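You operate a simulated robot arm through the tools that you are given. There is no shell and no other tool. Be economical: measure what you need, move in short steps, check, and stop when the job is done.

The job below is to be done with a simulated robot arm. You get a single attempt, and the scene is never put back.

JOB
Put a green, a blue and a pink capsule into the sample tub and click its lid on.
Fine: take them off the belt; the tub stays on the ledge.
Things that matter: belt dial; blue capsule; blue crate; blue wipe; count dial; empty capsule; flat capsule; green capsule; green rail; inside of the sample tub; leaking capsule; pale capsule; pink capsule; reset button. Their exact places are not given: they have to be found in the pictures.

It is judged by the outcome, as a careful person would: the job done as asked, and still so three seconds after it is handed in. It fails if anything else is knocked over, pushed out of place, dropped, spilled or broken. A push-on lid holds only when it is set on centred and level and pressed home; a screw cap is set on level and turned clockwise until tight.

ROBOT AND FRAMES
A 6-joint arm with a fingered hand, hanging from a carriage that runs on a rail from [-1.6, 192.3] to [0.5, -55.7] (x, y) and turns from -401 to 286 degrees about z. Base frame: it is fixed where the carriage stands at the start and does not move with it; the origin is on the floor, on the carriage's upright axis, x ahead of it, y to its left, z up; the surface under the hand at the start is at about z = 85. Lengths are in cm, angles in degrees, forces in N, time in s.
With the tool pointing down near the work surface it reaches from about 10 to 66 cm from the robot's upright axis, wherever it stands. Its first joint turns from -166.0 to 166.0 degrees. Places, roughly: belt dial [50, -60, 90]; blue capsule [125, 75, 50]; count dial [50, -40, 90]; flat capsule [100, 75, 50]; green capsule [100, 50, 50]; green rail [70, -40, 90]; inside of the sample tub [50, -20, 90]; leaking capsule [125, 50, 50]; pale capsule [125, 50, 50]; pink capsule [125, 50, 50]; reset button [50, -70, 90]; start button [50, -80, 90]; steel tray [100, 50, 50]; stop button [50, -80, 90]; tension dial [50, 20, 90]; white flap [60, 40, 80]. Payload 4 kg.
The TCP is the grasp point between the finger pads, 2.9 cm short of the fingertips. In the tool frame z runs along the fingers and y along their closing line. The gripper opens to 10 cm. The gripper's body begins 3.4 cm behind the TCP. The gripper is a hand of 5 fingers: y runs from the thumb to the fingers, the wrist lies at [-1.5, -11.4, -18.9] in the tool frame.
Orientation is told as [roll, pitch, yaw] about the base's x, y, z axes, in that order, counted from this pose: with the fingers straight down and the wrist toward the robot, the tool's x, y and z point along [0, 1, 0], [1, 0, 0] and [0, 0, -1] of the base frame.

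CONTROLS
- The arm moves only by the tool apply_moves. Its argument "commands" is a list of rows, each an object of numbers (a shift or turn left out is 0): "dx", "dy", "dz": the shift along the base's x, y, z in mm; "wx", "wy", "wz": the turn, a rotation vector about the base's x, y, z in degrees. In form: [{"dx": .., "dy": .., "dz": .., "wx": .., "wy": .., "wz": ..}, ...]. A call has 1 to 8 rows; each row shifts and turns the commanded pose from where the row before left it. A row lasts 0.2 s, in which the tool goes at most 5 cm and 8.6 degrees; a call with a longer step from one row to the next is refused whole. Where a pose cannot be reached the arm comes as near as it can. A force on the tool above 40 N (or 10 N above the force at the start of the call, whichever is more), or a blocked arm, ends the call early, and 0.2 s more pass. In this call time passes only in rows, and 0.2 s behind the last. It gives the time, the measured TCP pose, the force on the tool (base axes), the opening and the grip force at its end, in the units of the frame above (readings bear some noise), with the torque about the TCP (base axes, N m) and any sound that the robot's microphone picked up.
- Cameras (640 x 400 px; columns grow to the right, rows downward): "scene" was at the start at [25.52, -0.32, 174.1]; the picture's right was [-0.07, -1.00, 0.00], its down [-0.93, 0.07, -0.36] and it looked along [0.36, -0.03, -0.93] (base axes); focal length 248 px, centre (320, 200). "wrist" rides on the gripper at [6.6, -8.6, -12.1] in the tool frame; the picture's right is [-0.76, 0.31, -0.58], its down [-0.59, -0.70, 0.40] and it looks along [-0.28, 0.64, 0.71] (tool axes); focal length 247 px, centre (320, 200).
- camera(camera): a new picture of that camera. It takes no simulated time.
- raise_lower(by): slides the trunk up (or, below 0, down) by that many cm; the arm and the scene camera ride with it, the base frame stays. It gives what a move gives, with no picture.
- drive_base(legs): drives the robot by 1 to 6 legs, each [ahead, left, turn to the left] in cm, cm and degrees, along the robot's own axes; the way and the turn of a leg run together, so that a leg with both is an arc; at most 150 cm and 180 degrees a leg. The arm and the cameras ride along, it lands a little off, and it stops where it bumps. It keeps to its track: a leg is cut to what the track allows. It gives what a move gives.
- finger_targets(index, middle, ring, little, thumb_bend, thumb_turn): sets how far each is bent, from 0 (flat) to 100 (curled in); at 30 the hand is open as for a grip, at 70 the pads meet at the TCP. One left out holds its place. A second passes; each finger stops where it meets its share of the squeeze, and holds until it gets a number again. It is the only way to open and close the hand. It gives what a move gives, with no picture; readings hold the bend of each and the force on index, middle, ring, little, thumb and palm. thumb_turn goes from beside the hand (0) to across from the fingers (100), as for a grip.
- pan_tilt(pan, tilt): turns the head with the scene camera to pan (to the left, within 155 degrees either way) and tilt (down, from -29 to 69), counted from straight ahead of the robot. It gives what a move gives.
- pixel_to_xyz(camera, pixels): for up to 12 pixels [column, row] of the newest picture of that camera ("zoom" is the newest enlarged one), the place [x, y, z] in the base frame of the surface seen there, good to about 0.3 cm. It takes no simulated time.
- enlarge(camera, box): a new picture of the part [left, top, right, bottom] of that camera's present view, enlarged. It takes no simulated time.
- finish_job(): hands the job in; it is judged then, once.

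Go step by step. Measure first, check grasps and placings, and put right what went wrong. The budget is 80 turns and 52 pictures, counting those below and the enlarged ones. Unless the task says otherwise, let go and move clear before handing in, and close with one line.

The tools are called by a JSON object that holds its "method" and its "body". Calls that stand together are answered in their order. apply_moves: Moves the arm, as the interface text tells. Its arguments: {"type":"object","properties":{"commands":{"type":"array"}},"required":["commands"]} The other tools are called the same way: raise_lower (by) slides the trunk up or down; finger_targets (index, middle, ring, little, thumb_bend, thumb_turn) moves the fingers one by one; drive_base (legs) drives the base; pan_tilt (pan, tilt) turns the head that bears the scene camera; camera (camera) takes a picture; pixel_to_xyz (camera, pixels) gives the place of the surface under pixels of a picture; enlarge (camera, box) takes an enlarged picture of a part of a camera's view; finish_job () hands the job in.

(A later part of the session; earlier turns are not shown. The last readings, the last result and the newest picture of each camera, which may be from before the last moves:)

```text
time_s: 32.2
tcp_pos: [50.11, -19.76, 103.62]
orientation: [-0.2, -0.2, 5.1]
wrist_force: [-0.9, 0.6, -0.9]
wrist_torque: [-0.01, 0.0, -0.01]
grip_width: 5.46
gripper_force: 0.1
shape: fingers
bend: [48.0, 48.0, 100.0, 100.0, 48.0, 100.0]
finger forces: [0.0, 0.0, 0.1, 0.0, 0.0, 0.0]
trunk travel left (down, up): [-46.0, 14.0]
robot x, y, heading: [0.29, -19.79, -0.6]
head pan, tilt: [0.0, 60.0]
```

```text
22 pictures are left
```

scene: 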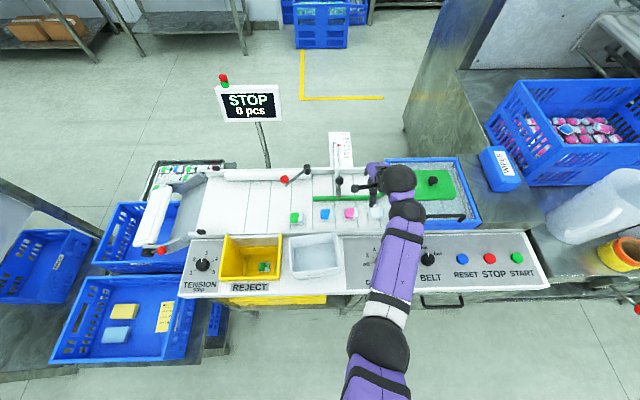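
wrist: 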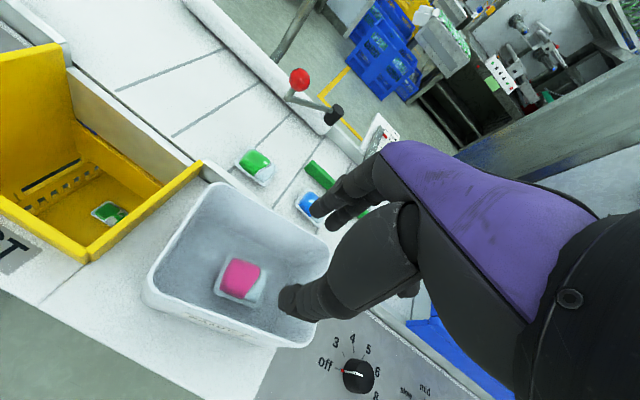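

Pink is resting flat in the tub and the tub hasn't moved. Next is blue: I'll open to 7 cm, move over it, and lower the trunk 8 cm.

{"method": "pixel_to_xyz", "body": {"camera": "wrist", "pixels": [[240, 280], [160, 245], [215, 190], [325, 250], [300, 340]]}}

{"method": "finger_targets", "body": {"index": 42, "middle": 42, "thumb_bend": 42}}

{"method": "apply_moves", "body": {"commands": [{"dx": 33, "dy": -6, "wz": -2}, {"dx": 33, "dy": -6, "wz": -2}, {"dx": 33, "dy": -6, "wz": -1}, {"dx": 33, "dy": -7}, {"dx": 31, "dy": -6}]}}

{"method": "raise_lower", "body": {"by": -8}}

{"method": "camera", "body": {"camera": "wrist"}}

```text
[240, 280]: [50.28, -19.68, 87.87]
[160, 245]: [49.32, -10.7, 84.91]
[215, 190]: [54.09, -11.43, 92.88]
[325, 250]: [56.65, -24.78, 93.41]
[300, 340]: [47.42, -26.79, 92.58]
```

```text
time_s: 33.2
tcp_pos: [50.04, -19.79, 103.58]
orientation: [-0.1, -0.3, 5.1]
wrist_force: [0.8, 0.0, 0.2]
wrist_torque: [0.01, -0.04, -0.03]
grip_width: 6.94
gripper_force: 0.1
shape: fingers
bend: [42.0, 42.0, 100.0, 100.0, 42.0, 99.0]
finger forces: [0.1, 0.0, 0.2, 0.0, 0.0, 0.0]
trunk travel left (down, up): [-46.0, 14.0]
robot x, y, heading: [-0.05, -19.51, -0.8]
head pan, tilt: [0.0, 60.0]
```

```text
time_s: 34.4
tcp_pos: [66.41, -22.43, 103.48]
orientation: [-0.2, -0.3, 0.1]
wrist_force: [-0.6, -0.1, -0.5]
wrist_torque: [-0.02, -0.01, -0.02]
grip_width: 6.93
gripper_force: 0.1
shape: fingers
bend: [42.0, 42.0, 100.0, 100.0, 42.0, 99.0]
finger forces: [0.0, 0.1, 0.0, 0.0, 0.1, 0.0]
trunk travel left (down, up): [-46.0, 14.0]
robot x, y, heading: [0.43, -19.49, -0.5]
head pan, tilt: [0.0, 60.0]
```

```text
time_s: 35.6
tcp_pos: [66.33, -22.4, 95.57]
orientation: [-0.2, -0.3, 0.1]
wrist_force: [-0.8, -0.3, -0.2]
wrist_torque: [0.02, 0.0, 0.01]
grip_width: 6.95
gripper_force: 0.1
shape: fingers
bend: [42.0, 42.0, 100.0, 100.0, 42.0, 99.0]
finger forces: [0.0, 0.0, 0.0, 0.0, 0.1, 0.0]
trunk travel left (down, up): [-38.0, 22.0]
robot x, y, heading: [-0.12, -19.79, -0.7]
head pan, tilt: [0.0, 60.0]
```

```text
21 pictures are left
```

wrist: 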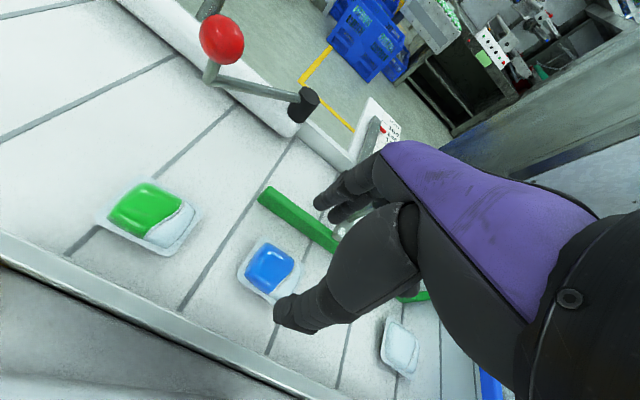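

Blue is nearly centred under the grip at (270,268). I'll measure it, shift and descend.

{"method": "pixel_to_xyz", "body": {"camera": "wrist", "pixels": [[238, 278], [270, 232], [305, 258], [268, 302], [270, 268], [325, 200]]}}

{"method": "apply_moves", "body": {"commands": [{"dx": 1, "dy": -4, "dz": -25}, {"dz": -25}, {"dz": -15}]}}

{"method": "camera", "body": {"camera": "wrist"}}

```text
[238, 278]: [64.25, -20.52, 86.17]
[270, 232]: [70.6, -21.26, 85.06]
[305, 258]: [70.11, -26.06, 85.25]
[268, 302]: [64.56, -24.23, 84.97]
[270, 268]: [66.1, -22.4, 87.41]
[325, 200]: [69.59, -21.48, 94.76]
```

```text
time_s: 36.4
tcp_pos: [66.5, -22.76, 88.99]
orientation: [-0.1, -0.2, 0.1]
wrist_force: [0.3, -0.7, 0.1]
wrist_torque: [-0.04, 0.0, 0.02]
grip_width: 6.94
gripper_force: 0.1
shape: fingers
bend: [42.0, 42.0, 100.0, 100.0, 42.0, 99.0]
finger forces: [0.0, 0.0, 0.1, 0.0, 0.0, 0.0]
trunk travel left (down, up): [-38.0, 22.0]
robot x, y, heading: [0.08, -19.47, -0.8]
head pan, tilt: [0.0, 60.0]
```

```text
20 pictures are left
```

wrist: 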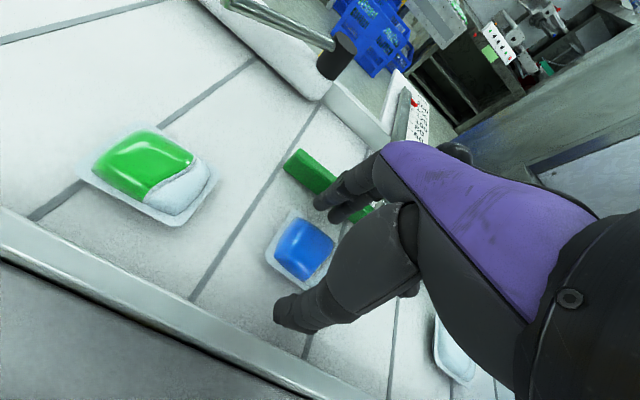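

The blue capsule lies between thumb and fingers at the height that worked before. I'll lower 3 mm and close.

{"method": "apply_moves", "body": {"commands": [{"dz": -3}]}}

{"method": "finger_targets", "body": {"index": 55, "middle": 55, "thumb_bend": 55}}

{"method": "finger_targets", "body": {"index": 58, "middle": 58, "thumb_bend": 58}}

```text
time_s: 36.8
tcp_pos: [66.51, -22.79, 88.69]
orientation: [-0.1, -0.4, 0.1]
wrist_force: [-0.2, 0.2, -0.4]
wrist_torque: [-0.01, 0.01, -0.03]
grip_width: 6.94
gripper_force: 0.0
shape: fingers
bend: [42.0, 42.0, 100.0, 100.0, 42.0, 99.0]
finger forces: [0.1, 0.0, 0.0, 0.1, 0.1, 0.1]
trunk travel left (down, up): [-38.0, 22.0]
robot x, y, heading: [0.34, -19.82, -0.9]
head pan, tilt: [0.0, 60.0]
```

```text
time_s: 37.8
tcp_pos: [66.4, -22.86, 88.66]
orientation: [-0.1, -0.3, 0.2]
wrist_force: [0.5, -0.1, 0.0]
wrist_torque: [0.05, 0.03, 0.02]
grip_width: 4.08
gripper_force: 1.0
shape: fingers
bend: [54.0, 54.0, 100.0, 100.0, 54.0, 100.0]
finger forces: [0.9, 0.3, 0.1, 0.0, 1.0, 0.1]
trunk travel left (down, up): [-38.0, 22.0]
robot x, y, heading: [0.3, -19.25, -0.8]
head pan, tilt: [0.0, 60.0]
```

```text
time_s: 38.8
tcp_pos: [66.42, -22.85, 88.66]
orientation: [-0.1, -0.3, 0.0]
wrist_force: [0.8, -0.3, 0.5]
wrist_torque: [-0.01, -0.03, -0.01]
grip_width: 3.98
gripper_force: 2.8
shape: fingers
bend: [55.0, 56.0, 100.0, 100.0, 55.0, 100.0]
finger forces: [1.7, 1.1, 0.1, 0.1, 2.6, 0.1]
trunk travel left (down, up): [-38.0, 22.0]
robot x, y, heading: [-0.02, -19.48, -0.5]
head pan, tilt: [0.0, 60.0]
```

Blue is gripped the same way (3.98 cm, 2.7 N). I'll lift and carry it to the tub's left part.

{"method": "apply_moves", "body": {"commands": [{"dz": 10}, {"dz": 20}, {"dz": 30}, {"dz": 30}]}}

{"method": "raise_lower", "body": {"by": 8}}

{"method": "apply_moves", "body": {"commands": [{"dx": -33, "dy": 15, "dz": -5, "wz": 2}, {"dx": -33, "dy": 15, "dz": -10, "wz": 2}, {"dx": -33, "dy": 15, "dz": -10, "wz": 1}, {"dx": -33, "dy": 15, "dz": -10}, {"dx": -33, "dy": 15, "dz": -10}, {"dz": -20}]}}

{"method": "camera", "body": {"camera": "wrist"}}

```text
time_s: 39.8
tcp_pos: [66.73, -22.84, 97.73]
orientation: [-0.1, -0.2, 0.0]
wrist_force: [-1.1, 0.7, -0.8]
wrist_torque: [0.0, 0.0, -0.02]
grip_width: 3.97
gripper_force: 2.9
shape: fingers
bend: [55.0, 56.0, 100.0, 100.0, 55.0, 100.0]
finger forces: [1.6, 1.0, 0.1, 0.0, 2.7, 0.1]
trunk travel left (down, up): [-38.0, 22.0]
robot x, y, heading: [0.21, -19.59, -0.7]
head pan, tilt: [0.0, 60.0]
```

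```text
time_s: 41.0
tcp_pos: [66.58, -22.71, 105.89]
orientation: [0.0, -0.2, 0.1]
wrist_force: [1.4, 1.1, -0.1]
wrist_torque: [0.03, 0.0, -0.01]
grip_width: 3.99
gripper_force: 2.7
shape: fingers
bend: [55.0, 56.0, 100.0, 100.0, 55.0, 100.0]
finger forces: [1.6, 1.0, 0.0, 0.0, 2.6, 0.0]
trunk travel left (down, up): [-46.0, 14.0]
robot x, y, heading: [0.31, -19.44, -0.7]
head pan, tilt: [0.0, 60.0]
```

```text
time_s: 42.4
tcp_pos: [50.16, -15.27, 99.09]
orientation: [-0.1, -0.3, 5.1]
wrist_force: [0.7, 0.3, -1.5]
wrist_torque: [-0.03, -0.01, -0.01]
grip_width: 3.98
gripper_force: 2.5
shape: fingers
bend: [55.0, 56.0, 100.0, 100.0, 55.0, 100.0]
finger forces: [1.5, 1.0, 0.0, 0.1, 2.7, 0.0]
trunk travel left (down, up): [-46.0, 14.0]
robot x, y, heading: [-0.05, -19.66, -0.7]
head pan, tilt: [0.0, 60.0]
```

```text
19 pictures are left
```

wrist: 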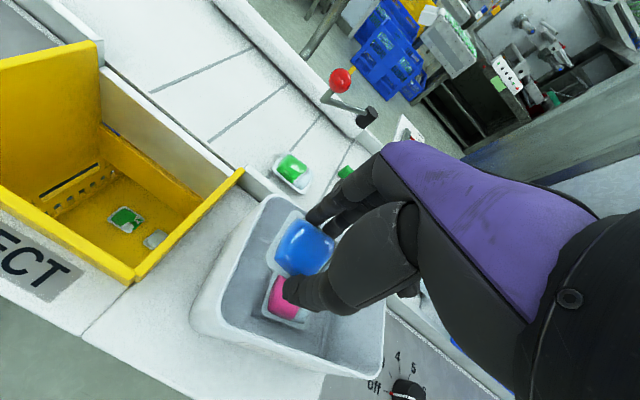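

Blue is over the tub's left half. I'll nudge 4 mm toward the robot and lower to about 91.5.

{"method": "apply_moves", "body": {"commands": [{"dx": -4, "dz": -25}, {"dz": -25}, {"dz": -24}]}}

{"method": "finger_targets", "body": {"index": 48, "middle": 48, "thumb_bend": 48}}

{"method": "apply_moves", "body": {"commands": [{"dz": 30}, {"dz": 30}, {"dz": 30}, {"dz": 30}]}}

{"method": "camera", "body": {"camera": "wrist"}}

```text
time_s: 43.1
tcp_pos: [49.73, -15.21, 91.49]
orientation: [-0.2, -0.3, 5.2]
wrist_force: [1.4, 0.2, -1.6]
wrist_torque: [-0.03, 0.0, 0.02]
grip_width: 3.95
gripper_force: 2.6
shape: fingers
bend: [55.0, 56.0, 100.0, 100.0, 55.0, 100.0]
finger forces: [1.5, 0.9, 0.0, 0.0, 2.6, 0.1]
trunk travel left (down, up): [-46.0, 14.0]
robot x, y, heading: [0.39, -19.55, -0.9]
head pan, tilt: [0.0, 60.0]
```

```text
time_s: 44.1
tcp_pos: [49.61, -15.17, 91.59]
orientation: [-0.1, -0.2, 5.1]
wrist_force: [-0.5, -0.2, 0.0]
wrist_torque: [0.02, -0.04, -0.01]
grip_width: 5.43
gripper_force: 0.5
shape: fingers
bend: [48.0, 49.0, 100.0, 100.0, 48.0, 100.0]
finger forces: [0.0, 0.7, 0.0, 0.1, 0.7, 0.0]
trunk travel left (down, up): [-46.0, 14.0]
robot x, y, heading: [0.52, -19.66, -0.9]
head pan, tilt: [0.0, 60.0]
```

```text
time_s: 45.1
tcp_pos: [49.8, -15.19, 103.85]
orientation: [-0.2, -0.2, 5.1]
wrist_force: [0.3, 0.3, 0.1]
wrist_torque: [-0.04, 0.0, 0.0]
grip_width: 5.44
gripper_force: 0.1
shape: fingers
bend: [48.0, 48.0, 100.0, 100.0, 48.0, 100.0]
finger forces: [0.0, 0.0, 0.0, 0.1, 0.0, 0.0]
trunk travel left (down, up): [-46.0, 14.0]
robot x, y, heading: [0.16, -19.62, -1.0]
head pan, tilt: [0.0, 60.0]
```

```text
18 pictures are left
```

wrist: 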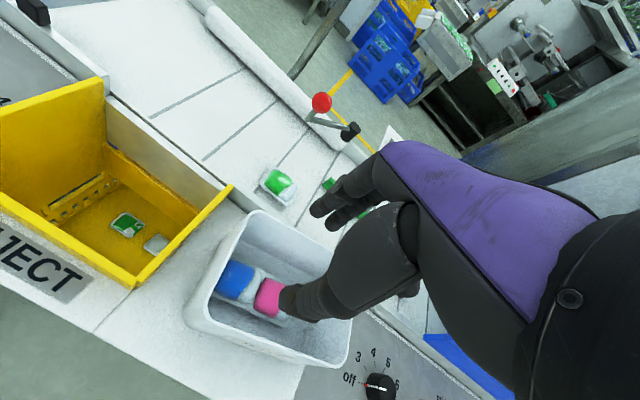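

Blue landed flat beside pink. Now green at (65.2,-12.3), by the same routine.

{"method": "finger_targets", "body": {"index": 42, "middle": 42, "thumb_bend": 42}}

{"method": "apply_moves", "body": {"commands": [{"dx": 31, "dy": 6, "wz": -2}, {"dx": 31, "dy": 6, "wz": -2}, {"dx": 31, "dy": 6, "wz": -1}, {"dx": 31, "dy": 5}, {"dx": 31, "dy": 6}]}}

{"method": "raise_lower", "body": {"by": -8}}

{"method": "apply_moves", "body": {"commands": [{"dz": -20}, {"dz": -20}]}}

{"method": "camera", "body": {"camera": "wrist"}}

```text
time_s: 46.1
tcp_pos: [49.79, -15.18, 103.85]
orientation: [-0.1, -0.3, 5.1]
wrist_force: [0.1, 0.5, -0.5]
wrist_torque: [0.02, -0.01, 0.02]
grip_width: 6.92
gripper_force: 0.0
shape: fingers
bend: [42.0, 42.0, 100.0, 100.0, 42.0, 99.0]
finger forces: [0.2, 0.0, 0.0, 0.1, 0.0, 0.0]
trunk travel left (down, up): [-46.0, 14.0]
robot x, y, heading: [-0.03, -19.65, -0.6]
head pan, tilt: [0.0, 60.0]
```

```text
time_s: 47.4
tcp_pos: [65.36, -12.21, 103.71]
orientation: [-0.1, -0.2, 0.2]
wrist_force: [-0.2, -0.6, 0.2]
wrist_torque: [-0.01, -0.05, 0.0]
grip_width: 6.95
gripper_force: 0.1
shape: fingers
bend: [42.0, 42.0, 100.0, 100.0, 42.0, 99.0]
finger forces: [0.0, 0.1, 0.0, 0.0, 0.1, 0.0]
trunk travel left (down, up): [-46.0, 14.0]
robot x, y, heading: [0.24, -19.31, -0.8]
head pan, tilt: [0.0, 60.0]
```

```text
time_s: 48.5
tcp_pos: [65.44, -12.07, 95.68]
orientation: [-0.1, -0.3, 0.1]
wrist_force: [0.5, 0.1, 0.0]
wrist_torque: [-0.01, 0.01, 0.04]
grip_width: 6.96
gripper_force: 0.0
shape: fingers
bend: [42.0, 42.0, 100.0, 100.0, 42.0, 99.0]
finger forces: [0.0, 0.1, 0.0, 0.0, 0.1, 0.0]
trunk travel left (down, up): [-38.0, 22.0]
robot x, y, heading: [0.26, -19.73, -0.7]
head pan, tilt: [0.0, 60.0]
```

```text
time_s: 49.1
tcp_pos: [65.43, -12.05, 91.62]
orientation: [-0.1, -0.3, 0.1]
wrist_force: [-0.1, 0.7, -0.5]
wrist_torque: [0.04, 0.01, -0.01]
grip_width: 6.98
gripper_force: 0.1
shape: fingers
bend: [42.0, 42.0, 100.0, 100.0, 42.0, 99.0]
finger forces: [0.0, 0.1, 0.0, 0.0, 0.0, 0.0]
trunk travel left (down, up): [-38.0, 22.0]
robot x, y, heading: [0.1, -19.74, -0.6]
head pan, tilt: [0.0, 60.0]
```

```text
17 pictures are left
```

wrist: 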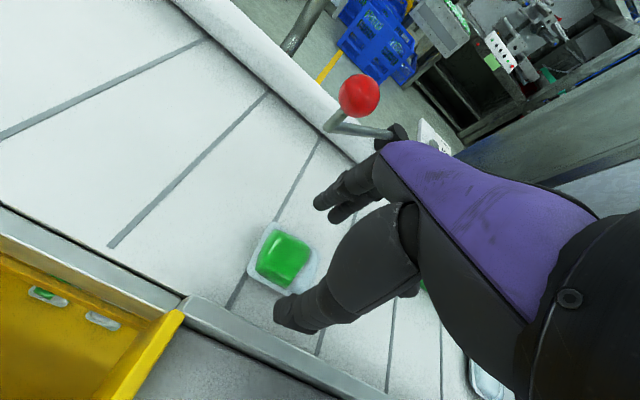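

Green sits between the fingers and slightly closer to the thumb. I'll shift 3 mm toward the robot, descend to 88.7 and close.

{"method": "apply_moves", "body": {"commands": [{"dx": -3, "dy": -2, "dz": -15}, {"dz": -14}]}}

{"method": "finger_targets", "body": {"index": 55, "middle": 55, "thumb_bend": 55}}

{"method": "finger_targets", "body": {"index": 58, "middle": 58, "thumb_bend": 58}}

```text
time_s: 49.7
tcp_pos: [65.19, -12.27, 89.03]
orientation: [-0.1, -0.3, 0.1]
wrist_force: [0.4, 0.6, 0.6]
wrist_torque: [0.01, 0.04, -0.02]
grip_width: 6.86
gripper_force: 1.0
shape: fingers
bend: [42.0, 42.0, 100.0, 100.0, 43.0, 99.0]
finger forces: [0.0, 0.0, 0.0, 0.1, 1.2, 0.0]
trunk travel left (down, up): [-38.0, 22.0]
robot x, y, heading: [-0.01, -19.49, -0.7]
head pan, tilt: [0.0, 60.0]
```

```text
time_s: 50.7
tcp_pos: [65.18, -12.36, 88.92]
orientation: [0.0, -0.2, 0.2]
wrist_force: [0.1, -0.1, 0.1]
wrist_torque: [0.0, -0.01, 0.0]
grip_width: 3.99
gripper_force: 0.9
shape: fingers
bend: [54.0, 54.0, 100.0, 100.0, 54.0, 100.0]
finger forces: [0.3, 0.6, 0.0, 0.0, 0.9, 0.1]
trunk travel left (down, up): [-38.0, 22.0]
robot x, y, heading: [0.06, -19.45, -0.7]
head pan, tilt: [0.0, 60.0]
```

```text
time_s: 51.7
tcp_pos: [65.05, -12.24, 88.95]
orientation: [-0.1, -0.3, 0.1]
wrist_force: [-0.3, -0.6, 0.8]
wrist_torque: [0.0, -0.02, -0.02]
grip_width: 3.84
gripper_force: 2.6
shape: fingers
bend: [56.0, 55.0, 100.0, 100.0, 55.0, 100.0]
finger forces: [1.1, 1.3, 0.1, 0.1, 2.2, 0.1]
trunk travel left (down, up): [-38.0, 22.0]
robot x, y, heading: [0.22, -19.6, -0.8]
head pan, tilt: [0.0, 60.0]
```

Green is gripped. I'll lift and carry it to above pink's right side in the tub.

{"method": "apply_moves", "body": {"commands": [{"dz": 10}, {"dz": 20}, {"dz": 30}, {"dz": 30}]}}

{"method": "raise_lower", "body": {"by": 8}}

{"method": "apply_moves", "body": {"commands": [{"dx": -30, "dy": -16, "dz": -5, "wz": 2}, {"dx": -30, "dy": -16, "dz": -10, "wz": 2}, {"dx": -30, "dy": -16, "dz": -10, "wz": 1}, {"dx": -30, "dy": -17, "dz": -10}, {"dx": -30, "dy": -17, "dz": -10}, {"dz": -20}]}}

{"method": "camera", "body": {"camera": "wrist"}}

```text
time_s: 52.7
tcp_pos: [65.15, -12.42, 97.66]
orientation: [-0.1, -0.2, 0.1]
wrist_force: [0.0, 0.3, -0.3]
wrist_torque: [0.03, 0.0, -0.01]
grip_width: 3.86
gripper_force: 2.4
shape: fingers
bend: [56.0, 55.0, 100.0, 100.0, 55.0, 100.0]
finger forces: [1.0, 1.3, 0.0, 0.1, 2.2, 0.0]
trunk travel left (down, up): [-38.0, 22.0]
robot x, y, heading: [-0.05, -19.54, -0.8]
head pan, tilt: [0.0, 60.0]
```

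```text
time_s: 53.9
tcp_pos: [65.18, -12.47, 105.76]
orientation: [0.0, -0.2, 0.1]
wrist_force: [-0.2, 1.1, 0.9]
wrist_torque: [-0.03, 0.0, 0.0]
grip_width: 3.84
gripper_force: 1.5
shape: fingers
bend: [56.0, 55.0, 100.0, 100.0, 55.0, 100.0]
finger forces: [1.0, 1.2, 0.0, 0.0, 2.2, 0.0]
trunk travel left (down, up): [-46.0, 14.0]
robot x, y, heading: [0.1, -19.89, -0.7]
head pan, tilt: [0.0, 60.0]
```

```text
time_s: 55.3
tcp_pos: [50.18, -20.66, 99.36]
orientation: [-0.2, -0.2, 5.1]
wrist_force: [0.3, -0.6, -0.4]
wrist_torque: [0.03, 0.0, -0.03]
grip_width: 3.82
gripper_force: 1.8
shape: fingers
bend: [56.0, 55.0, 100.0, 100.0, 55.0, 100.0]
finger forces: [1.0, 1.2, 0.0, 0.1, 2.1, 0.0]
trunk travel left (down, up): [-46.0, 14.0]
robot x, y, heading: [0.16, -19.48, -0.8]
head pan, tilt: [0.0, 60.0]
```

```text
16 pictures are left
```

wrist: 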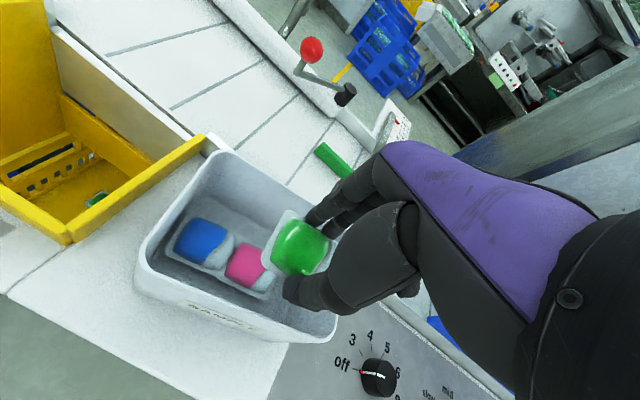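

Green is above the tub, with blue and pink lying flat below. I'll lower to 92.3, release, and rise.

{"method": "apply_moves", "body": {"commands": [{"dx": 2, "dy": 3, "dz": -25}, {"dz": -25}, {"dz": -20}]}}

{"method": "finger_targets", "body": {"index": 48, "middle": 48, "thumb_bend": 48}}

{"method": "apply_moves", "body": {"commands": [{"dz": 30}, {"dz": 30}, {"dz": 30}, {"dz": 30}]}}

{"method": "camera", "body": {"camera": "wrist"}}

```text
time_s: 56.1
tcp_pos: [50.34, -20.38, 92.09]
orientation: [-0.1, -0.3, 5.2]
wrist_force: [-0.9, 0.3, -0.2]
wrist_torque: [-0.02, 0.01, -0.03]
grip_width: 3.83
gripper_force: 1.8
shape: fingers
bend: [56.0, 55.0, 100.0, 100.0, 55.0, 100.0]
finger forces: [0.9, 1.2, 0.0, 0.0, 2.1, 0.0]
trunk travel left (down, up): [-46.0, 14.0]
robot x, y, heading: [0.53, -19.37, -0.9]
head pan, tilt: [0.0, 60.0]
```

```text
time_s: 57.1
tcp_pos: [50.43, -20.26, 92.05]
orientation: [-0.1, -0.2, 5.0]
wrist_force: [-0.5, 0.9, -0.4]
wrist_torque: [0.01, -0.01, -0.01]
grip_width: 5.37
gripper_force: 1.0
shape: fingers
bend: [48.0, 48.0, 100.0, 100.0, 49.0, 100.0]
finger forces: [0.0, 0.3, 0.0, 0.0, 0.9, 0.0]
trunk travel left (down, up): [-46.0, 14.0]
robot x, y, heading: [-0.28, -19.7, -0.7]
head pan, tilt: [0.0, 60.0]
```

```text
time_s: 58.1
tcp_pos: [50.44, -20.27, 104.12]
orientation: [-0.1, -0.3, 5.0]
wrist_force: [0.5, 0.6, -1.2]
wrist_torque: [-0.03, -0.04, -0.04]
grip_width: 5.46
gripper_force: 0.2
shape: fingers
bend: [48.0, 48.0, 100.0, 100.0, 48.0, 100.0]
finger forces: [0.0, 0.0, 0.1, 0.0, 0.0, 0.0]
trunk travel left (down, up): [-46.0, 14.0]
robot x, y, heading: [0.04, -19.56, -1.0]
head pan, tilt: [0.0, 60.0]
```

```text
15 pictures are left
```

wrist: 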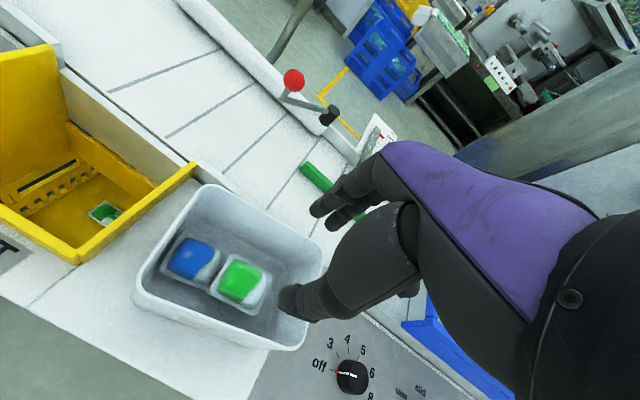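

Green rests on pink, below the rim, so all three are in. Now for the lid: I'll drive toward y of about -55 and lower the trunk for outer reach.

{"method": "drive_base", "body": {"legs": [[0, -34.5, 0]]}}

{"method": "apply_moves", "body": {"commands": [{"dx": 35, "dz": 5, "wz": -2}, {"dx": 35, "dz": 5, "wz": -2}, {"dx": 35, "wz": -1}, {"dx": 35}, {"dx": 30}]}}

{"method": "enlarge", "body": {"camera": "scene", "box": [180, 120, 420, 300]}}

{"method": "camera", "body": {"camera": "wrist"}}

```text
time_s: 60.3
tcp_pos: [50.73, -54.73, 104.17]
orientation: [-0.1, -0.3, 4.9]
wrist_force: [-0.2, -0.3, -0.5]
wrist_torque: [-0.01, -0.01, -0.03]
grip_width: 5.46
gripper_force: 0.0
shape: fingers
bend: [48.0, 48.0, 100.0, 100.0, 48.0, 100.0]
finger forces: [0.0, 0.0, 0.0, 0.0, 0.0, 0.0]
trunk travel left (down, up): [-46.0, 14.0]
robot x, y, heading: [0.89, -53.46, -0.8]
head pan, tilt: [0.0, 60.0]
```

```text
time_s: 61.5
tcp_pos: [68.1, -54.39, 105.24]
orientation: [-0.1, -0.1, -0.1]
wrist_force: [-0.6, 0.1, -0.3]
wrist_torque: [-0.03, -0.05, 0.04]
grip_width: 5.48
gripper_force: 0.1
shape: fingers
bend: [48.0, 48.0, 100.0, 100.0, 48.0, 100.0]
finger forces: [0.0, 0.0, 0.1, 0.0, 0.0, 0.0]
trunk travel left (down, up): [-46.0, 14.0]
robot x, y, heading: [0.41, -54.01, -0.9]
head pan, tilt: [0.0, 60.0]
```

```text
2.22 times, centred on (300, 210) of scene
```

zoom: 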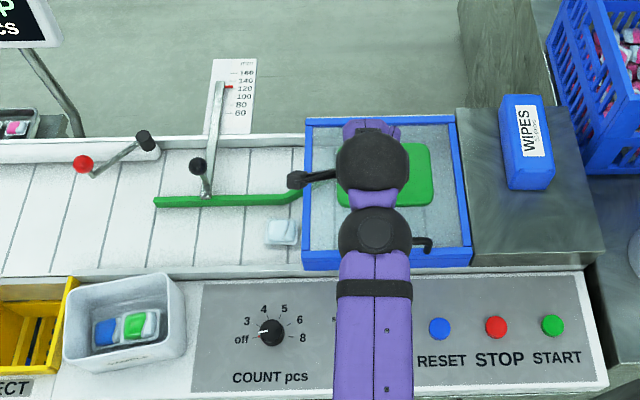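

```text
13 pictures are left
```

wrist: 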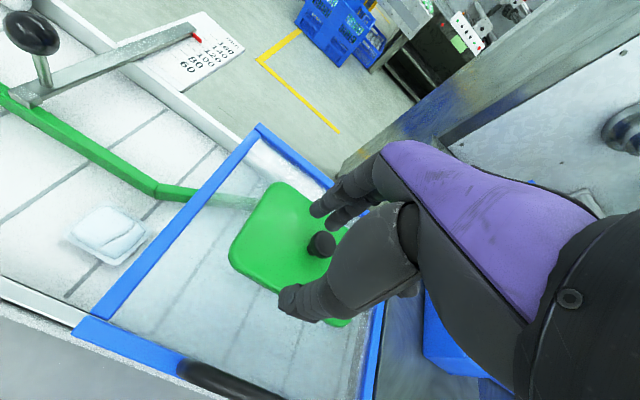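

The hand hovers over the green lid and the knob shows at wrist (320,243). I'll measure the knob and lid here, and the tub rim in the zoom.

{"method": "pixel_to_xyz", "body": {"camera": "wrist", "pixels": [[320, 240], [312, 243], [330, 238], [275, 183], [231, 255], [285, 186], [255, 215], [245, 278], [310, 312], [262, 190], [234, 242], [345, 310]]}}

{"method": "pixel_to_xyz", "body": {"camera": "zoom", "pixels": [[69, 289], [176, 275], [185, 348], [66, 362], [120, 281], [183, 310], [66, 325], [125, 357]]}}

```text
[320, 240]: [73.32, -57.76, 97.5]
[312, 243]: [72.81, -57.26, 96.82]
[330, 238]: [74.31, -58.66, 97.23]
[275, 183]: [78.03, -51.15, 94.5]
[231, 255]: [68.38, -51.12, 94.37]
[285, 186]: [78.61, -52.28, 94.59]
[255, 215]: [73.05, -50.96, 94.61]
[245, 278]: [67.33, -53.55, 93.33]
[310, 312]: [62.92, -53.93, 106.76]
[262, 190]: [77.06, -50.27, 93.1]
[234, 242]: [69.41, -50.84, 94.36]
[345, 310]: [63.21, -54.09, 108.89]
```

```text
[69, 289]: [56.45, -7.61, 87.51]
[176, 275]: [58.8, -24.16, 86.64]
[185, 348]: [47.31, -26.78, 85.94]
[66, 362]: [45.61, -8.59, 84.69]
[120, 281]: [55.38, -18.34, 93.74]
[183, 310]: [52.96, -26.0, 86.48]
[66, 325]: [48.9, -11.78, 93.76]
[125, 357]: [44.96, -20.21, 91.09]
```

The knob is at (73.3,-58.1) and the lid is about square to the axes. I'll move above it and see if the arm reaches.

{"method": "apply_moves", "body": {"commands": [{"dx": 26, "dy": -19}, {"dx": 26, "dy": -18}, {"dz": -20}]}}

{"method": "camera", "body": {"camera": "wrist"}}

```text
time_s: 62.3
tcp_pos: [72.98, -58.41, 103.1]
orientation: [-0.1, -0.3, -0.1]
wrist_force: [-0.4, -0.7, 0.4]
wrist_torque: [-0.02, 0.02, -0.03]
grip_width: 5.45
gripper_force: 0.0
shape: fingers
bend: [48.0, 48.0, 100.0, 100.0, 48.0, 100.0]
finger forces: [0.1, 0.1, 0.0, 0.0, 0.0, 0.0]
trunk travel left (down, up): [-46.0, 14.0]
robot x, y, heading: [0.51, -54.46, -1.1]
head pan, tilt: [0.0, 60.0]
```

```text
12 pictures are left
```

wrist: 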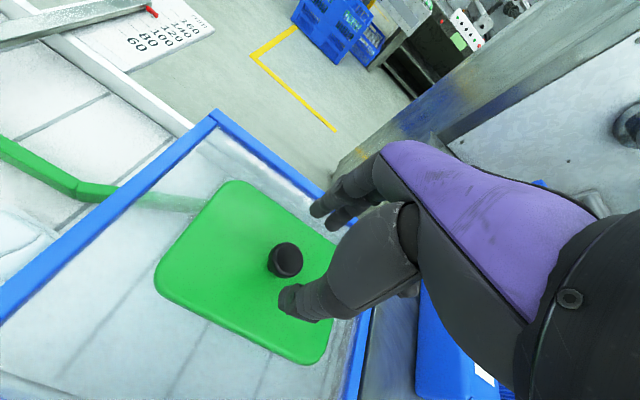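

The whole lid is visible and reach is fine. I'll measure its outline, then descend 5 cm around the knob.

{"method": "pixel_to_xyz", "body": {"camera": "wrist", "pixels": [[285, 255], [275, 262], [295, 258], [215, 195], [160, 275], [185, 238], [175, 295], [290, 353], [235, 327], [255, 190], [310, 218], [325, 330]]}}

{"method": "apply_moves", "body": {"commands": [{"dx": 3, "dy": 3, "dz": -20}, {"dz": -18}, {"dz": -12}]}}

{"method": "camera", "body": {"camera": "wrist"}}

```text
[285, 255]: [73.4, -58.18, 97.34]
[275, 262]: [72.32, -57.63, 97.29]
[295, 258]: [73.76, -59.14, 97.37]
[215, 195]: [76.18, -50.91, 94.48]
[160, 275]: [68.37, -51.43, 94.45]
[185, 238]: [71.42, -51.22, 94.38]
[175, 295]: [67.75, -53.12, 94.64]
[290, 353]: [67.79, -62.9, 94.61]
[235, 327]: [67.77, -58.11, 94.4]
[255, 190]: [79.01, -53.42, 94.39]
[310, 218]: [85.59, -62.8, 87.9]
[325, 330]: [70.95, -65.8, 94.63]
```

```text
time_s: 63.1
tcp_pos: [73.29, -58.11, 98.25]
orientation: [-0.1, -0.3, -0.1]
wrist_force: [-0.2, 0.3, 0.1]
wrist_torque: [-0.03, 0.01, 0.01]
grip_width: 5.47
gripper_force: 0.1
shape: fingers
bend: [48.0, 48.0, 100.0, 100.0, 48.0, 100.0]
finger forces: [0.0, 0.0, 0.0, 0.0, 0.1, 0.0]
trunk travel left (down, up): [-46.0, 14.0]
robot x, y, heading: [0.57, -53.62, -0.9]
head pan, tilt: [0.0, 60.0]
```

```text
11 pictures are left
```

wrist: 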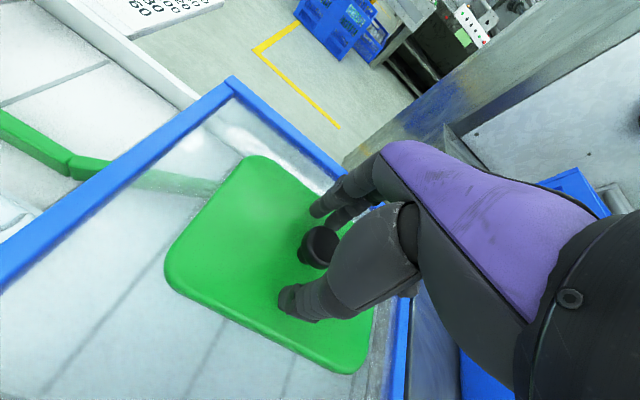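

The knob lies between the fingers. I'll lower 4 mm and close on it.

{"method": "apply_moves", "body": {"commands": [{"dz": -4}]}}

{"method": "finger_targets", "body": {"index": 60, "middle": 60, "thumb_bend": 60}}

{"method": "finger_targets", "body": {"index": 68, "middle": 68, "thumb_bend": 68}}

```text
time_s: 63.5
tcp_pos: [73.24, -58.16, 97.84]
orientation: [-0.1, -0.5, -0.1]
wrist_force: [-0.5, 0.0, 3.4]
wrist_torque: [-0.01, 0.13, -0.04]
grip_width: 5.54
gripper_force: 1.5
shape: fingers
bend: [48.0, 48.0, 100.0, 100.0, 48.0, 100.0]
finger forces: [0.0, 0.1, 0.0, 0.0, 3.2, 0.0]
trunk travel left (down, up): [-46.0, 14.0]
robot x, y, heading: [0.59, -54.41, -0.9]
head pan, tilt: [0.0, 60.0]
```

```text
time_s: 64.5
tcp_pos: [73.19, -58.15, 97.84]
orientation: [-0.2, -0.4, -0.1]
wrist_force: [-0.8, 0.6, 6.2]
wrist_torque: [-0.01, 0.2, 0.01]
grip_width: 2.88
gripper_force: 3.5
shape: fingers
bend: [59.0, 60.0, 100.0, 100.0, 59.0, 100.0]
finger forces: [0.9, 0.1, 0.0, 0.0, 5.8, 0.1]
trunk travel left (down, up): [-46.0, 14.0]
robot x, y, heading: [0.41, -53.58, -0.9]
head pan, tilt: [0.0, 60.0]
```

```text
time_s: 65.5
tcp_pos: [73.12, -58.23, 97.68]
orientation: [-0.1, -0.2, -0.1]
wrist_force: [-0.2, 0.8, 1.0]
wrist_torque: [0.02, 0.09, -0.04]
grip_width: 1.79
gripper_force: 7.3
shape: fingers
bend: [64.0, 66.0, 100.0, 100.0, 65.0, 100.0]
finger forces: [3.7, 2.2, 0.0, 0.1, 8.3, 0.0]
trunk travel left (down, up): [-46.0, 14.0]
robot x, y, heading: [0.79, -54.0, -1.1]
head pan, tilt: [0.0, 60.0]
```

The knob is gripped at 1.8 cm. I'll squeeze more firmly, then lift to clear the guard.

{"method": "finger_targets", "body": {"index": 76, "middle": 76, "thumb_bend": 76}}

{"method": "apply_moves", "body": {"commands": [{"dz": 5}, {"dz": 15}, {"dz": 20}, {"dz": 20}]}}

{"method": "camera", "body": {"camera": "wrist"}}

```text
time_s: 66.5
tcp_pos: [73.31, -58.22, 97.91]
orientation: [-0.1, -0.3, -0.1]
wrist_force: [-1.4, -0.6, 11.2]
wrist_torque: [0.07, 0.72, 0.04]
grip_width: 1.47
gripper_force: 25.6
shape: fingers
bend: [74.0, 66.0, 100.0, 100.0, 67.0, 100.0]
finger forces: [9.6, 10.0, 0.1, 0.0, 31.8, 0.0]
trunk travel left (down, up): [-46.0, 14.0]
robot x, y, heading: [0.54, -54.09, -1.1]
head pan, tilt: [0.0, 60.0]
```

```text
time_s: 67.5
tcp_pos: [73.38, -58.11, 103.82]
orientation: [-0.2, -0.1, -0.1]
wrist_force: [-0.1, 0.2, -0.4]
wrist_torque: [-0.01, 0.02, 0.0]
grip_width: 1.3
gripper_force: 15.0
shape: fingers
bend: [75.0, 74.0, 100.0, 100.0, 64.0, 100.0]
finger forces: [7.8, 7.1, 0.0, 0.0, 16.4, 0.0]
trunk travel left (down, up): [-46.0, 14.0]
robot x, y, heading: [0.75, -53.96, -0.9]
head pan, tilt: [0.0, 60.0]
```

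```text
10 pictures are left
```

wrist: 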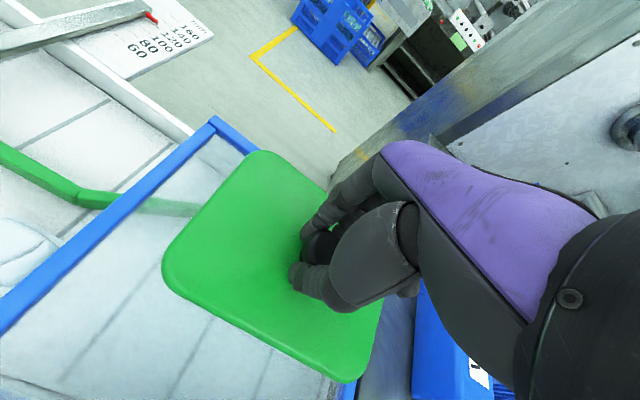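

The lid is off the guard and in hand. I'll measure its top for level and its offset from the TCP.

{"method": "pixel_to_xyz", "body": {"camera": "wrist", "pixels": [[245, 165], [175, 255], [210, 200], [175, 275], [330, 368], [255, 325], [265, 160], [315, 195], [365, 345], [230, 240], [280, 320], [280, 190]]}}

```text
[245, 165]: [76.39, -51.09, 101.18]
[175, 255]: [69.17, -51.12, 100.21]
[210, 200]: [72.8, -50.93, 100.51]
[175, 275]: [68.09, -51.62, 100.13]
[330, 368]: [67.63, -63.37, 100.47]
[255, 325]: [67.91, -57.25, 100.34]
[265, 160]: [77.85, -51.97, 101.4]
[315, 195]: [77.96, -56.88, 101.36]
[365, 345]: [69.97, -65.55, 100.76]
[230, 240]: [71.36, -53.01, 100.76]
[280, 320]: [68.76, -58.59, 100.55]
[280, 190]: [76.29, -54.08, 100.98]
```

The lid is pitched up about 6° on the far side and 1.7° on the right. I'll level it, rise, then retract to x of about 50 and drive back in front of the tub.

{"method": "apply_moves", "body": {"commands": [{"wy": 3.2, "wx": 0.9, "dz": 10}, {"wy": 3.1, "wx": 0.8, "dz": 10}]}}

{"method": "raise_lower", "body": {"by": 6}}

{"method": "apply_moves", "body": {"commands": [{"dx": -33}, {"dx": -33}, {"dx": -33, "dz": -5, "wz": 2}, {"dx": -33, "dz": -10, "wz": 2}, {"dx": -33, "dz": -10, "wz": 1}, {"dx": -33, "dz": -10}, {"dx": -30, "dz": -10}]}}

{"method": "drive_base", "body": {"legs": [[0, 34.5, 0]]}}

```text
time_s: 68.1
tcp_pos: [73.35, -58.15, 105.67]
orientation: [1.6, 6.1, -0.1]
wrist_force: [-0.5, 0.5, -0.8]
wrist_torque: [-0.02, -0.03, 0.0]
grip_width: 1.3
gripper_force: 15.2
shape: fingers
bend: [75.0, 74.0, 100.0, 100.0, 64.0, 100.0]
finger forces: [7.8, 7.0, 0.0, 0.0, 16.0, 0.0]
trunk travel left (down, up): [-46.0, 14.0]
robot x, y, heading: [0.47, -54.0, -0.8]
head pan, tilt: [0.0, 60.0]
```

```text
time_s: 69.1
tcp_pos: [73.36, -58.2, 111.81]
orientation: [1.6, 6.1, -0.1]
wrist_force: [0.4, -0.4, -0.8]
wrist_torque: [0.0, 0.03, -0.01]
grip_width: 1.35
gripper_force: 16.1
shape: fingers
bend: [75.0, 74.0, 100.0, 100.0, 64.0, 100.0]
finger forces: [7.7, 7.1, 0.0, 0.1, 16.1, 0.0]
trunk travel left (down, up): [-52.0, 8.0]
robot x, y, heading: [0.24, -53.73, -1.0]
head pan, tilt: [0.0, 60.0]
```

```text
time_s: 70.7
tcp_pos: [50.45, -58.01, 106.89]
orientation: [1.6, 5.9, 5.0]
wrist_force: [0.4, -0.2, -0.5]
wrist_torque: [-0.01, 0.02, 0.01]
grip_width: 1.3
gripper_force: 14.3
shape: fingers
bend: [75.0, 74.0, 100.0, 100.0, 64.0, 100.0]
finger forces: [7.6, 7.2, 0.0, 0.0, 14.7, 0.0]
trunk travel left (down, up): [-52.0, 8.0]
robot x, y, heading: [0.28, -53.83, -1.1]
head pan, tilt: [0.0, 60.0]
```

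```text
time_s: 73.0
tcp_pos: [50.15, -22.69, 107.0]
orientation: [1.6, 6.1, 5.1]
wrist_force: [0.2, 0.4, -1.0]
wrist_torque: [-0.02, 0.0, 0.03]
grip_width: 1.28
gripper_force: 14.8
shape: fingers
bend: [75.0, 74.0, 100.0, 100.0, 64.0, 100.0]
finger forces: [7.5, 7.3, 0.1, 0.0, 14.8, 0.1]
trunk travel left (down, up): [-52.0, 8.0]
robot x, y, heading: [0.48, -18.92, -0.9]
head pan, tilt: [0.0, 60.0]
```

The lid is near the tub. A wrist picture now should show the lid edges and the tub's left part, so I can get precise offsets.

{"method": "camera", "body": {"camera": "wrist"}}

{"method": "enlarge", "body": {"camera": "scene", "box": [240, 180, 400, 300]}}

```text
9 pictures are left
```

wrist: 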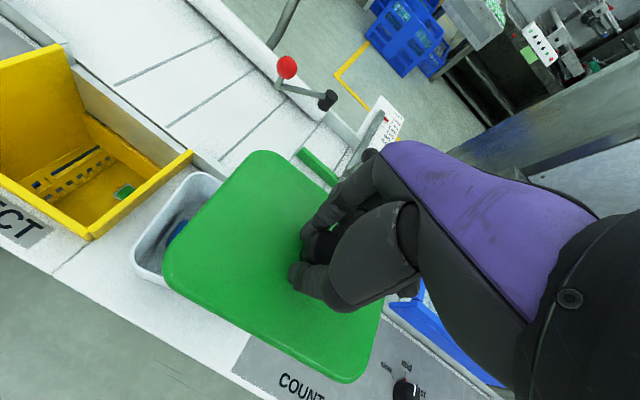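

```text
3.33 times, centred on (320, 240) of scene
```

zoom: 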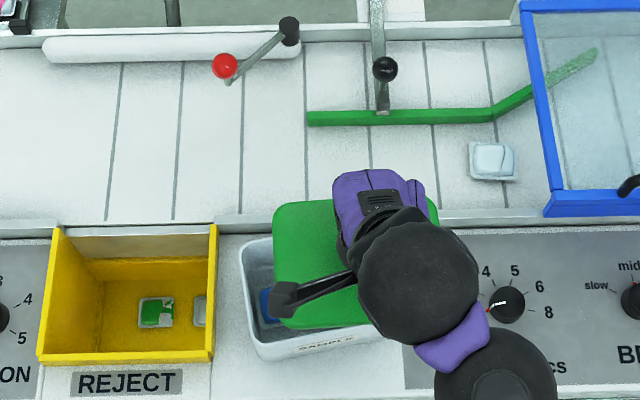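

I'll measure the lid's edges and height and the tub's visible rim in both views.

{"method": "pixel_to_xyz", "body": {"camera": "wrist", "pixels": [[240, 168], [178, 250], [180, 278], [330, 368], [255, 325], [268, 157], [310, 190], [365, 345], [137, 245], [192, 177], [160, 212], [216, 180]]}}

{"method": "pixel_to_xyz", "body": {"camera": "zoom", "pixels": [[242, 265], [250, 310], [260, 345], [270, 239], [280, 358], [340, 350], [278, 225], [280, 305], [295, 206], [325, 202], [295, 325], [350, 322]]}}

```text
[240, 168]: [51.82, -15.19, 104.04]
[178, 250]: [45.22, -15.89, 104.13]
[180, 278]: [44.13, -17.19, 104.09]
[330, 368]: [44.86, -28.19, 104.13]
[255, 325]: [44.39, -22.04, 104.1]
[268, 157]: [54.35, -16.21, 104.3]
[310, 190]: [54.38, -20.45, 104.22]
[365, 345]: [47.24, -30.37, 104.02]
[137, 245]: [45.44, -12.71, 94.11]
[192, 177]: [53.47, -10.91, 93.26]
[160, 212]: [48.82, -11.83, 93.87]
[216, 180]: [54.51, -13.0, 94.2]
```

```text
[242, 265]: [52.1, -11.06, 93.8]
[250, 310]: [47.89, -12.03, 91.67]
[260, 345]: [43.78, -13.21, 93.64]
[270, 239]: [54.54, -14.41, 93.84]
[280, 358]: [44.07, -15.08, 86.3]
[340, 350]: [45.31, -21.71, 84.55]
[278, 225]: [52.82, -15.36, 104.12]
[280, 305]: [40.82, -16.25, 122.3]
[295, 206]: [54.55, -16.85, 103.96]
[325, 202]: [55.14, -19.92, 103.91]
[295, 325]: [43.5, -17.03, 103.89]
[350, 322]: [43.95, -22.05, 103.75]
```

The lid is level (z 104.0–104.3), turned 5°, with its centre at TCP + (-0.35,-0.1). I want the tub's centre more precisely, so I'll move the lid right for a clear view of the rim.

{"method": "apply_moves", "body": {"commands": [{"dy": -40}, {"dy": -40}, {"dy": -40}, {"dy": -30}]}}

{"method": "enlarge", "body": {"camera": "scene", "box": [285, 225, 365, 275]}}

```text
time_s: 74.0
tcp_pos: [50.24, -37.77, 107.05]
orientation: [1.5, 6.0, 5.2]
wrist_force: [0.7, -0.7, -0.8]
wrist_torque: [-0.01, -0.03, -0.01]
grip_width: 1.28
gripper_force: 14.2
shape: fingers
bend: [75.0, 74.0, 100.0, 100.0, 64.0, 100.0]
finger forces: [7.5, 7.1, 0.1, 0.1, 14.5, 0.0]
trunk travel left (down, up): [-52.0, 8.0]
robot x, y, heading: [0.26, -18.71, -1.3]
head pan, tilt: [0.0, 60.0]
```

```text
8.00 times, centred on (325, 250) of scene
```

zoom: 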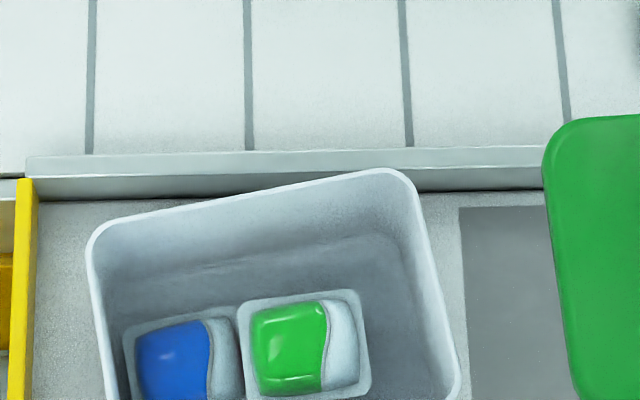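

The tub now looks turned more than 5°, so its pose needs a fresh measurement. I'll measure the far rim here and then take one framing that includes the near rim.

{"method": "pixel_to_xyz", "body": {"camera": "zoom", "pixels": [[150, 219], [200, 209], [250, 198], [300, 187], [350, 176], [97, 290], [105, 340], [113, 390], [419, 220], [432, 270], [444, 320], [455, 365]]}}

{"method": "enlarge", "body": {"camera": "scene", "box": [285, 240, 365, 290]}}

```text
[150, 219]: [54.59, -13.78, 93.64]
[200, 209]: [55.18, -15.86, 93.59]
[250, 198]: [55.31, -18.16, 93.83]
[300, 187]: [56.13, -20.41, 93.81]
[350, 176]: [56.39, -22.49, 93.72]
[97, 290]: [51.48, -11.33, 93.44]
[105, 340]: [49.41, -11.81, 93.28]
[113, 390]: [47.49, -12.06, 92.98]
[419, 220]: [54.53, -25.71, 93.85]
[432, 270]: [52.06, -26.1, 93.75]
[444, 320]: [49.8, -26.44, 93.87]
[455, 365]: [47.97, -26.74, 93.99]
```

```text
8.00 times, centred on (325, 265) of scene
```

zoom: 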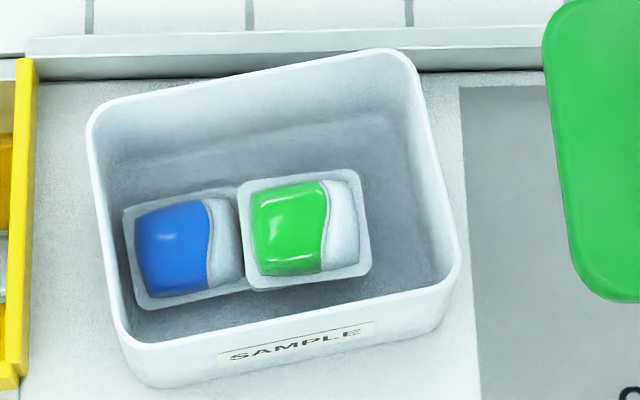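

The far rim gives 11.7° and the sides 9–10°, so the tub's yaw is about 10°. Now the near rim.

{"method": "pixel_to_xyz", "body": {"camera": "zoom", "pixels": [[170, 342], [220, 333], [270, 322], [320, 311], [370, 299], [420, 287], [105, 220], [115, 270], [432, 150], [447, 210], [250, 78], [320, 63]]}}

{"method": "pixel_to_xyz", "body": {"camera": "zoom", "pixels": [[545, 60], [556, 150], [565, 220], [585, 275], [620, 300], [600, 100]]}}

```text
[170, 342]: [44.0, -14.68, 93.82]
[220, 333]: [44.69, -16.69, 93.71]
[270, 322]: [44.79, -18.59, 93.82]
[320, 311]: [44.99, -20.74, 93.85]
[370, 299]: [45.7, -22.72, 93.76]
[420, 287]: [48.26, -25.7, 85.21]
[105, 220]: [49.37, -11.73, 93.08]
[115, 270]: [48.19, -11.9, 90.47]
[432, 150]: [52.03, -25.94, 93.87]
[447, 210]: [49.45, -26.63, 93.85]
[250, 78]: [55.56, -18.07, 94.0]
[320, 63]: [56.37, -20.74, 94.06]
```

```text
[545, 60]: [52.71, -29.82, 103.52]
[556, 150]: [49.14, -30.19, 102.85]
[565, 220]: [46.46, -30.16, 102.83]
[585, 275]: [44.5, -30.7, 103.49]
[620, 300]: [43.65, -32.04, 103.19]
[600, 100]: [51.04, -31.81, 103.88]
```

The tub's centre is about (50.2,-19.0) at 10.5° yaw. I'll turn the lid 5.4° more, centre the TCP on (50.5,-18.9), and lower to hover.

{"method": "apply_moves", "body": {"commands": [{"dx": 1, "dy": 40, "wz": 1.8}, {"dy": 40, "wz": 1.8}, {"dx": 1, "dy": 40, "wz": 1.8}, {"dy": 40}, {"dx": 1, "dy": 29}, {"dz": -30}, {"dz": -30}]}}

{"method": "enlarge", "body": {"camera": "scene", "box": [260, 210, 380, 290]}}

{"method": "camera", "body": {"camera": "wrist"}}

```text
time_s: 75.6
tcp_pos: [50.59, -18.58, 100.53]
orientation: [1.5, 6.0, 10.4]
wrist_force: [0.2, 0.0, -0.6]
wrist_torque: [-0.01, 0.01, 0.01]
grip_width: 1.21
gripper_force: 14.3
shape: fingers
bend: [75.0, 74.0, 100.0, 100.0, 64.0, 100.0]
finger forces: [7.5, 7.3, 0.0, 0.1, 14.1, 0.0]
trunk travel left (down, up): [-52.0, 8.0]
robot x, y, heading: [0.08, -18.65, -0.6]
head pan, tilt: [0.0, 60.0]
```

```text
5.00 times, centred on (320, 250) of scene
```

zoom: 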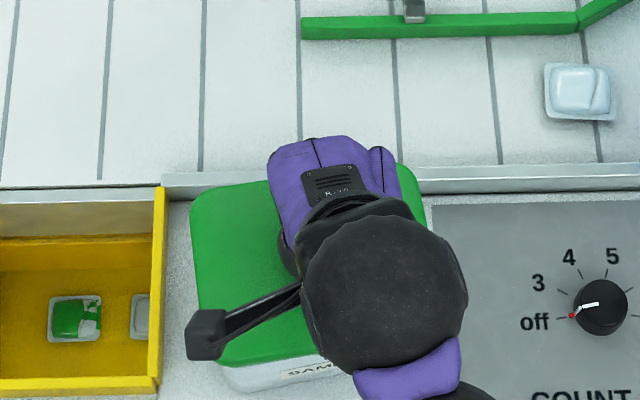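

```text
4 pictures are left
```

wrist: 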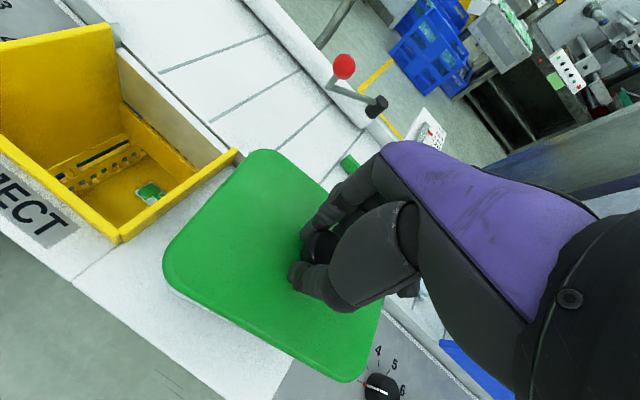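

I'll measure the lid edges at this hover and compare them with the tub's lines.

{"method": "pixel_to_xyz", "body": {"camera": "wrist", "pixels": [[230, 178], [205, 208], [180, 245], [200, 290], [240, 315], [280, 340], [320, 362], [270, 153], [295, 170], [318, 188], [372, 335], [365, 350]]}}

{"method": "pixel_to_xyz", "body": {"camera": "zoom", "pixels": [[192, 240], [195, 290], [215, 192], [260, 182], [230, 363], [280, 355], [310, 350], [402, 170], [418, 195], [240, 270]]}}

```text
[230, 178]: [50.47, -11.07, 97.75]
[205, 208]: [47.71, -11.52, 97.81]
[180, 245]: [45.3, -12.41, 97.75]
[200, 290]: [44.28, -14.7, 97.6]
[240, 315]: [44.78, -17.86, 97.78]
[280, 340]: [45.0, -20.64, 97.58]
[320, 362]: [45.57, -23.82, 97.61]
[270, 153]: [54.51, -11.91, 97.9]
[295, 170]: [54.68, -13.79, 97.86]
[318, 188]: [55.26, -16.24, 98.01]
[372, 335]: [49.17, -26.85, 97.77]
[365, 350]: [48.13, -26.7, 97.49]
```

```text
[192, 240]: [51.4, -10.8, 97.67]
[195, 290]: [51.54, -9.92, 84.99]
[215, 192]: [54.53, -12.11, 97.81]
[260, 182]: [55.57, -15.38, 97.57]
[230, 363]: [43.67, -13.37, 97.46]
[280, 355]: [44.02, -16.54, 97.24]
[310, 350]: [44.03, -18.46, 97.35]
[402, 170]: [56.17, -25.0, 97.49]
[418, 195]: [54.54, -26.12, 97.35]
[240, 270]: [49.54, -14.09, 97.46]
```

Lid and tub midlines agree within 1 mm (y -18.93 vs -19.0, x 50.15 vs 50.1). I'll trim the remaining 1.5° of pitch and lower until contact.

{"method": "apply_moves", "body": {"commands": [{"wy": 1.3, "wx": -0.5, "dz": -8}, {"dz": -7}, {"dz": -4}, {"dz": -3}, {"dz": -3}]}}

```text
time_s: 76.8
tcp_pos: [50.49, -18.75, 98.43]
orientation: [1.3, 7.4, 10.5]
wrist_force: [-1.3, 0.0, -1.1]
wrist_torque: [0.0, 0.01, -0.04]
grip_width: 1.23
gripper_force: 14.5
shape: fingers
bend: [75.0, 74.0, 100.0, 100.0, 64.0, 100.0]
finger forces: [7.5, 7.2, 0.1, 0.1, 14.2, 0.1]
trunk travel left (down, up): [-52.0, 8.0]
robot x, y, heading: [0.17, -18.86, -0.6]
head pan, tilt: [0.0, 60.0]
```

There's no contact yet at 98.4. I'll continue in small steps.

{"method": "apply_moves", "body": {"commands": [{"dz": -3}, {"dz": -3}, {"dz": -2}, {"dz": -2}]}}

```text
time_s: 77.8
tcp_pos: [50.41, -18.64, 97.72]
orientation: [1.3, 7.2, 10.5]
wrist_force: [-1.2, 4.2, 12.9]
wrist_torque: [-0.01, -0.12, 0.02]
grip_width: 1.2
gripper_force: 19.8
shape: fingers
bend: [75.0, 75.0, 100.0, 100.0, 65.0, 100.0]
finger forces: [12.4, 10.3, 0.0, 0.1, 16.8, 0.1]
trunk travel left (down, up): [-52.0, 8.0]
robot x, y, heading: [0.21, -18.63, -0.7]
head pan, tilt: [0.0, 60.0]
```

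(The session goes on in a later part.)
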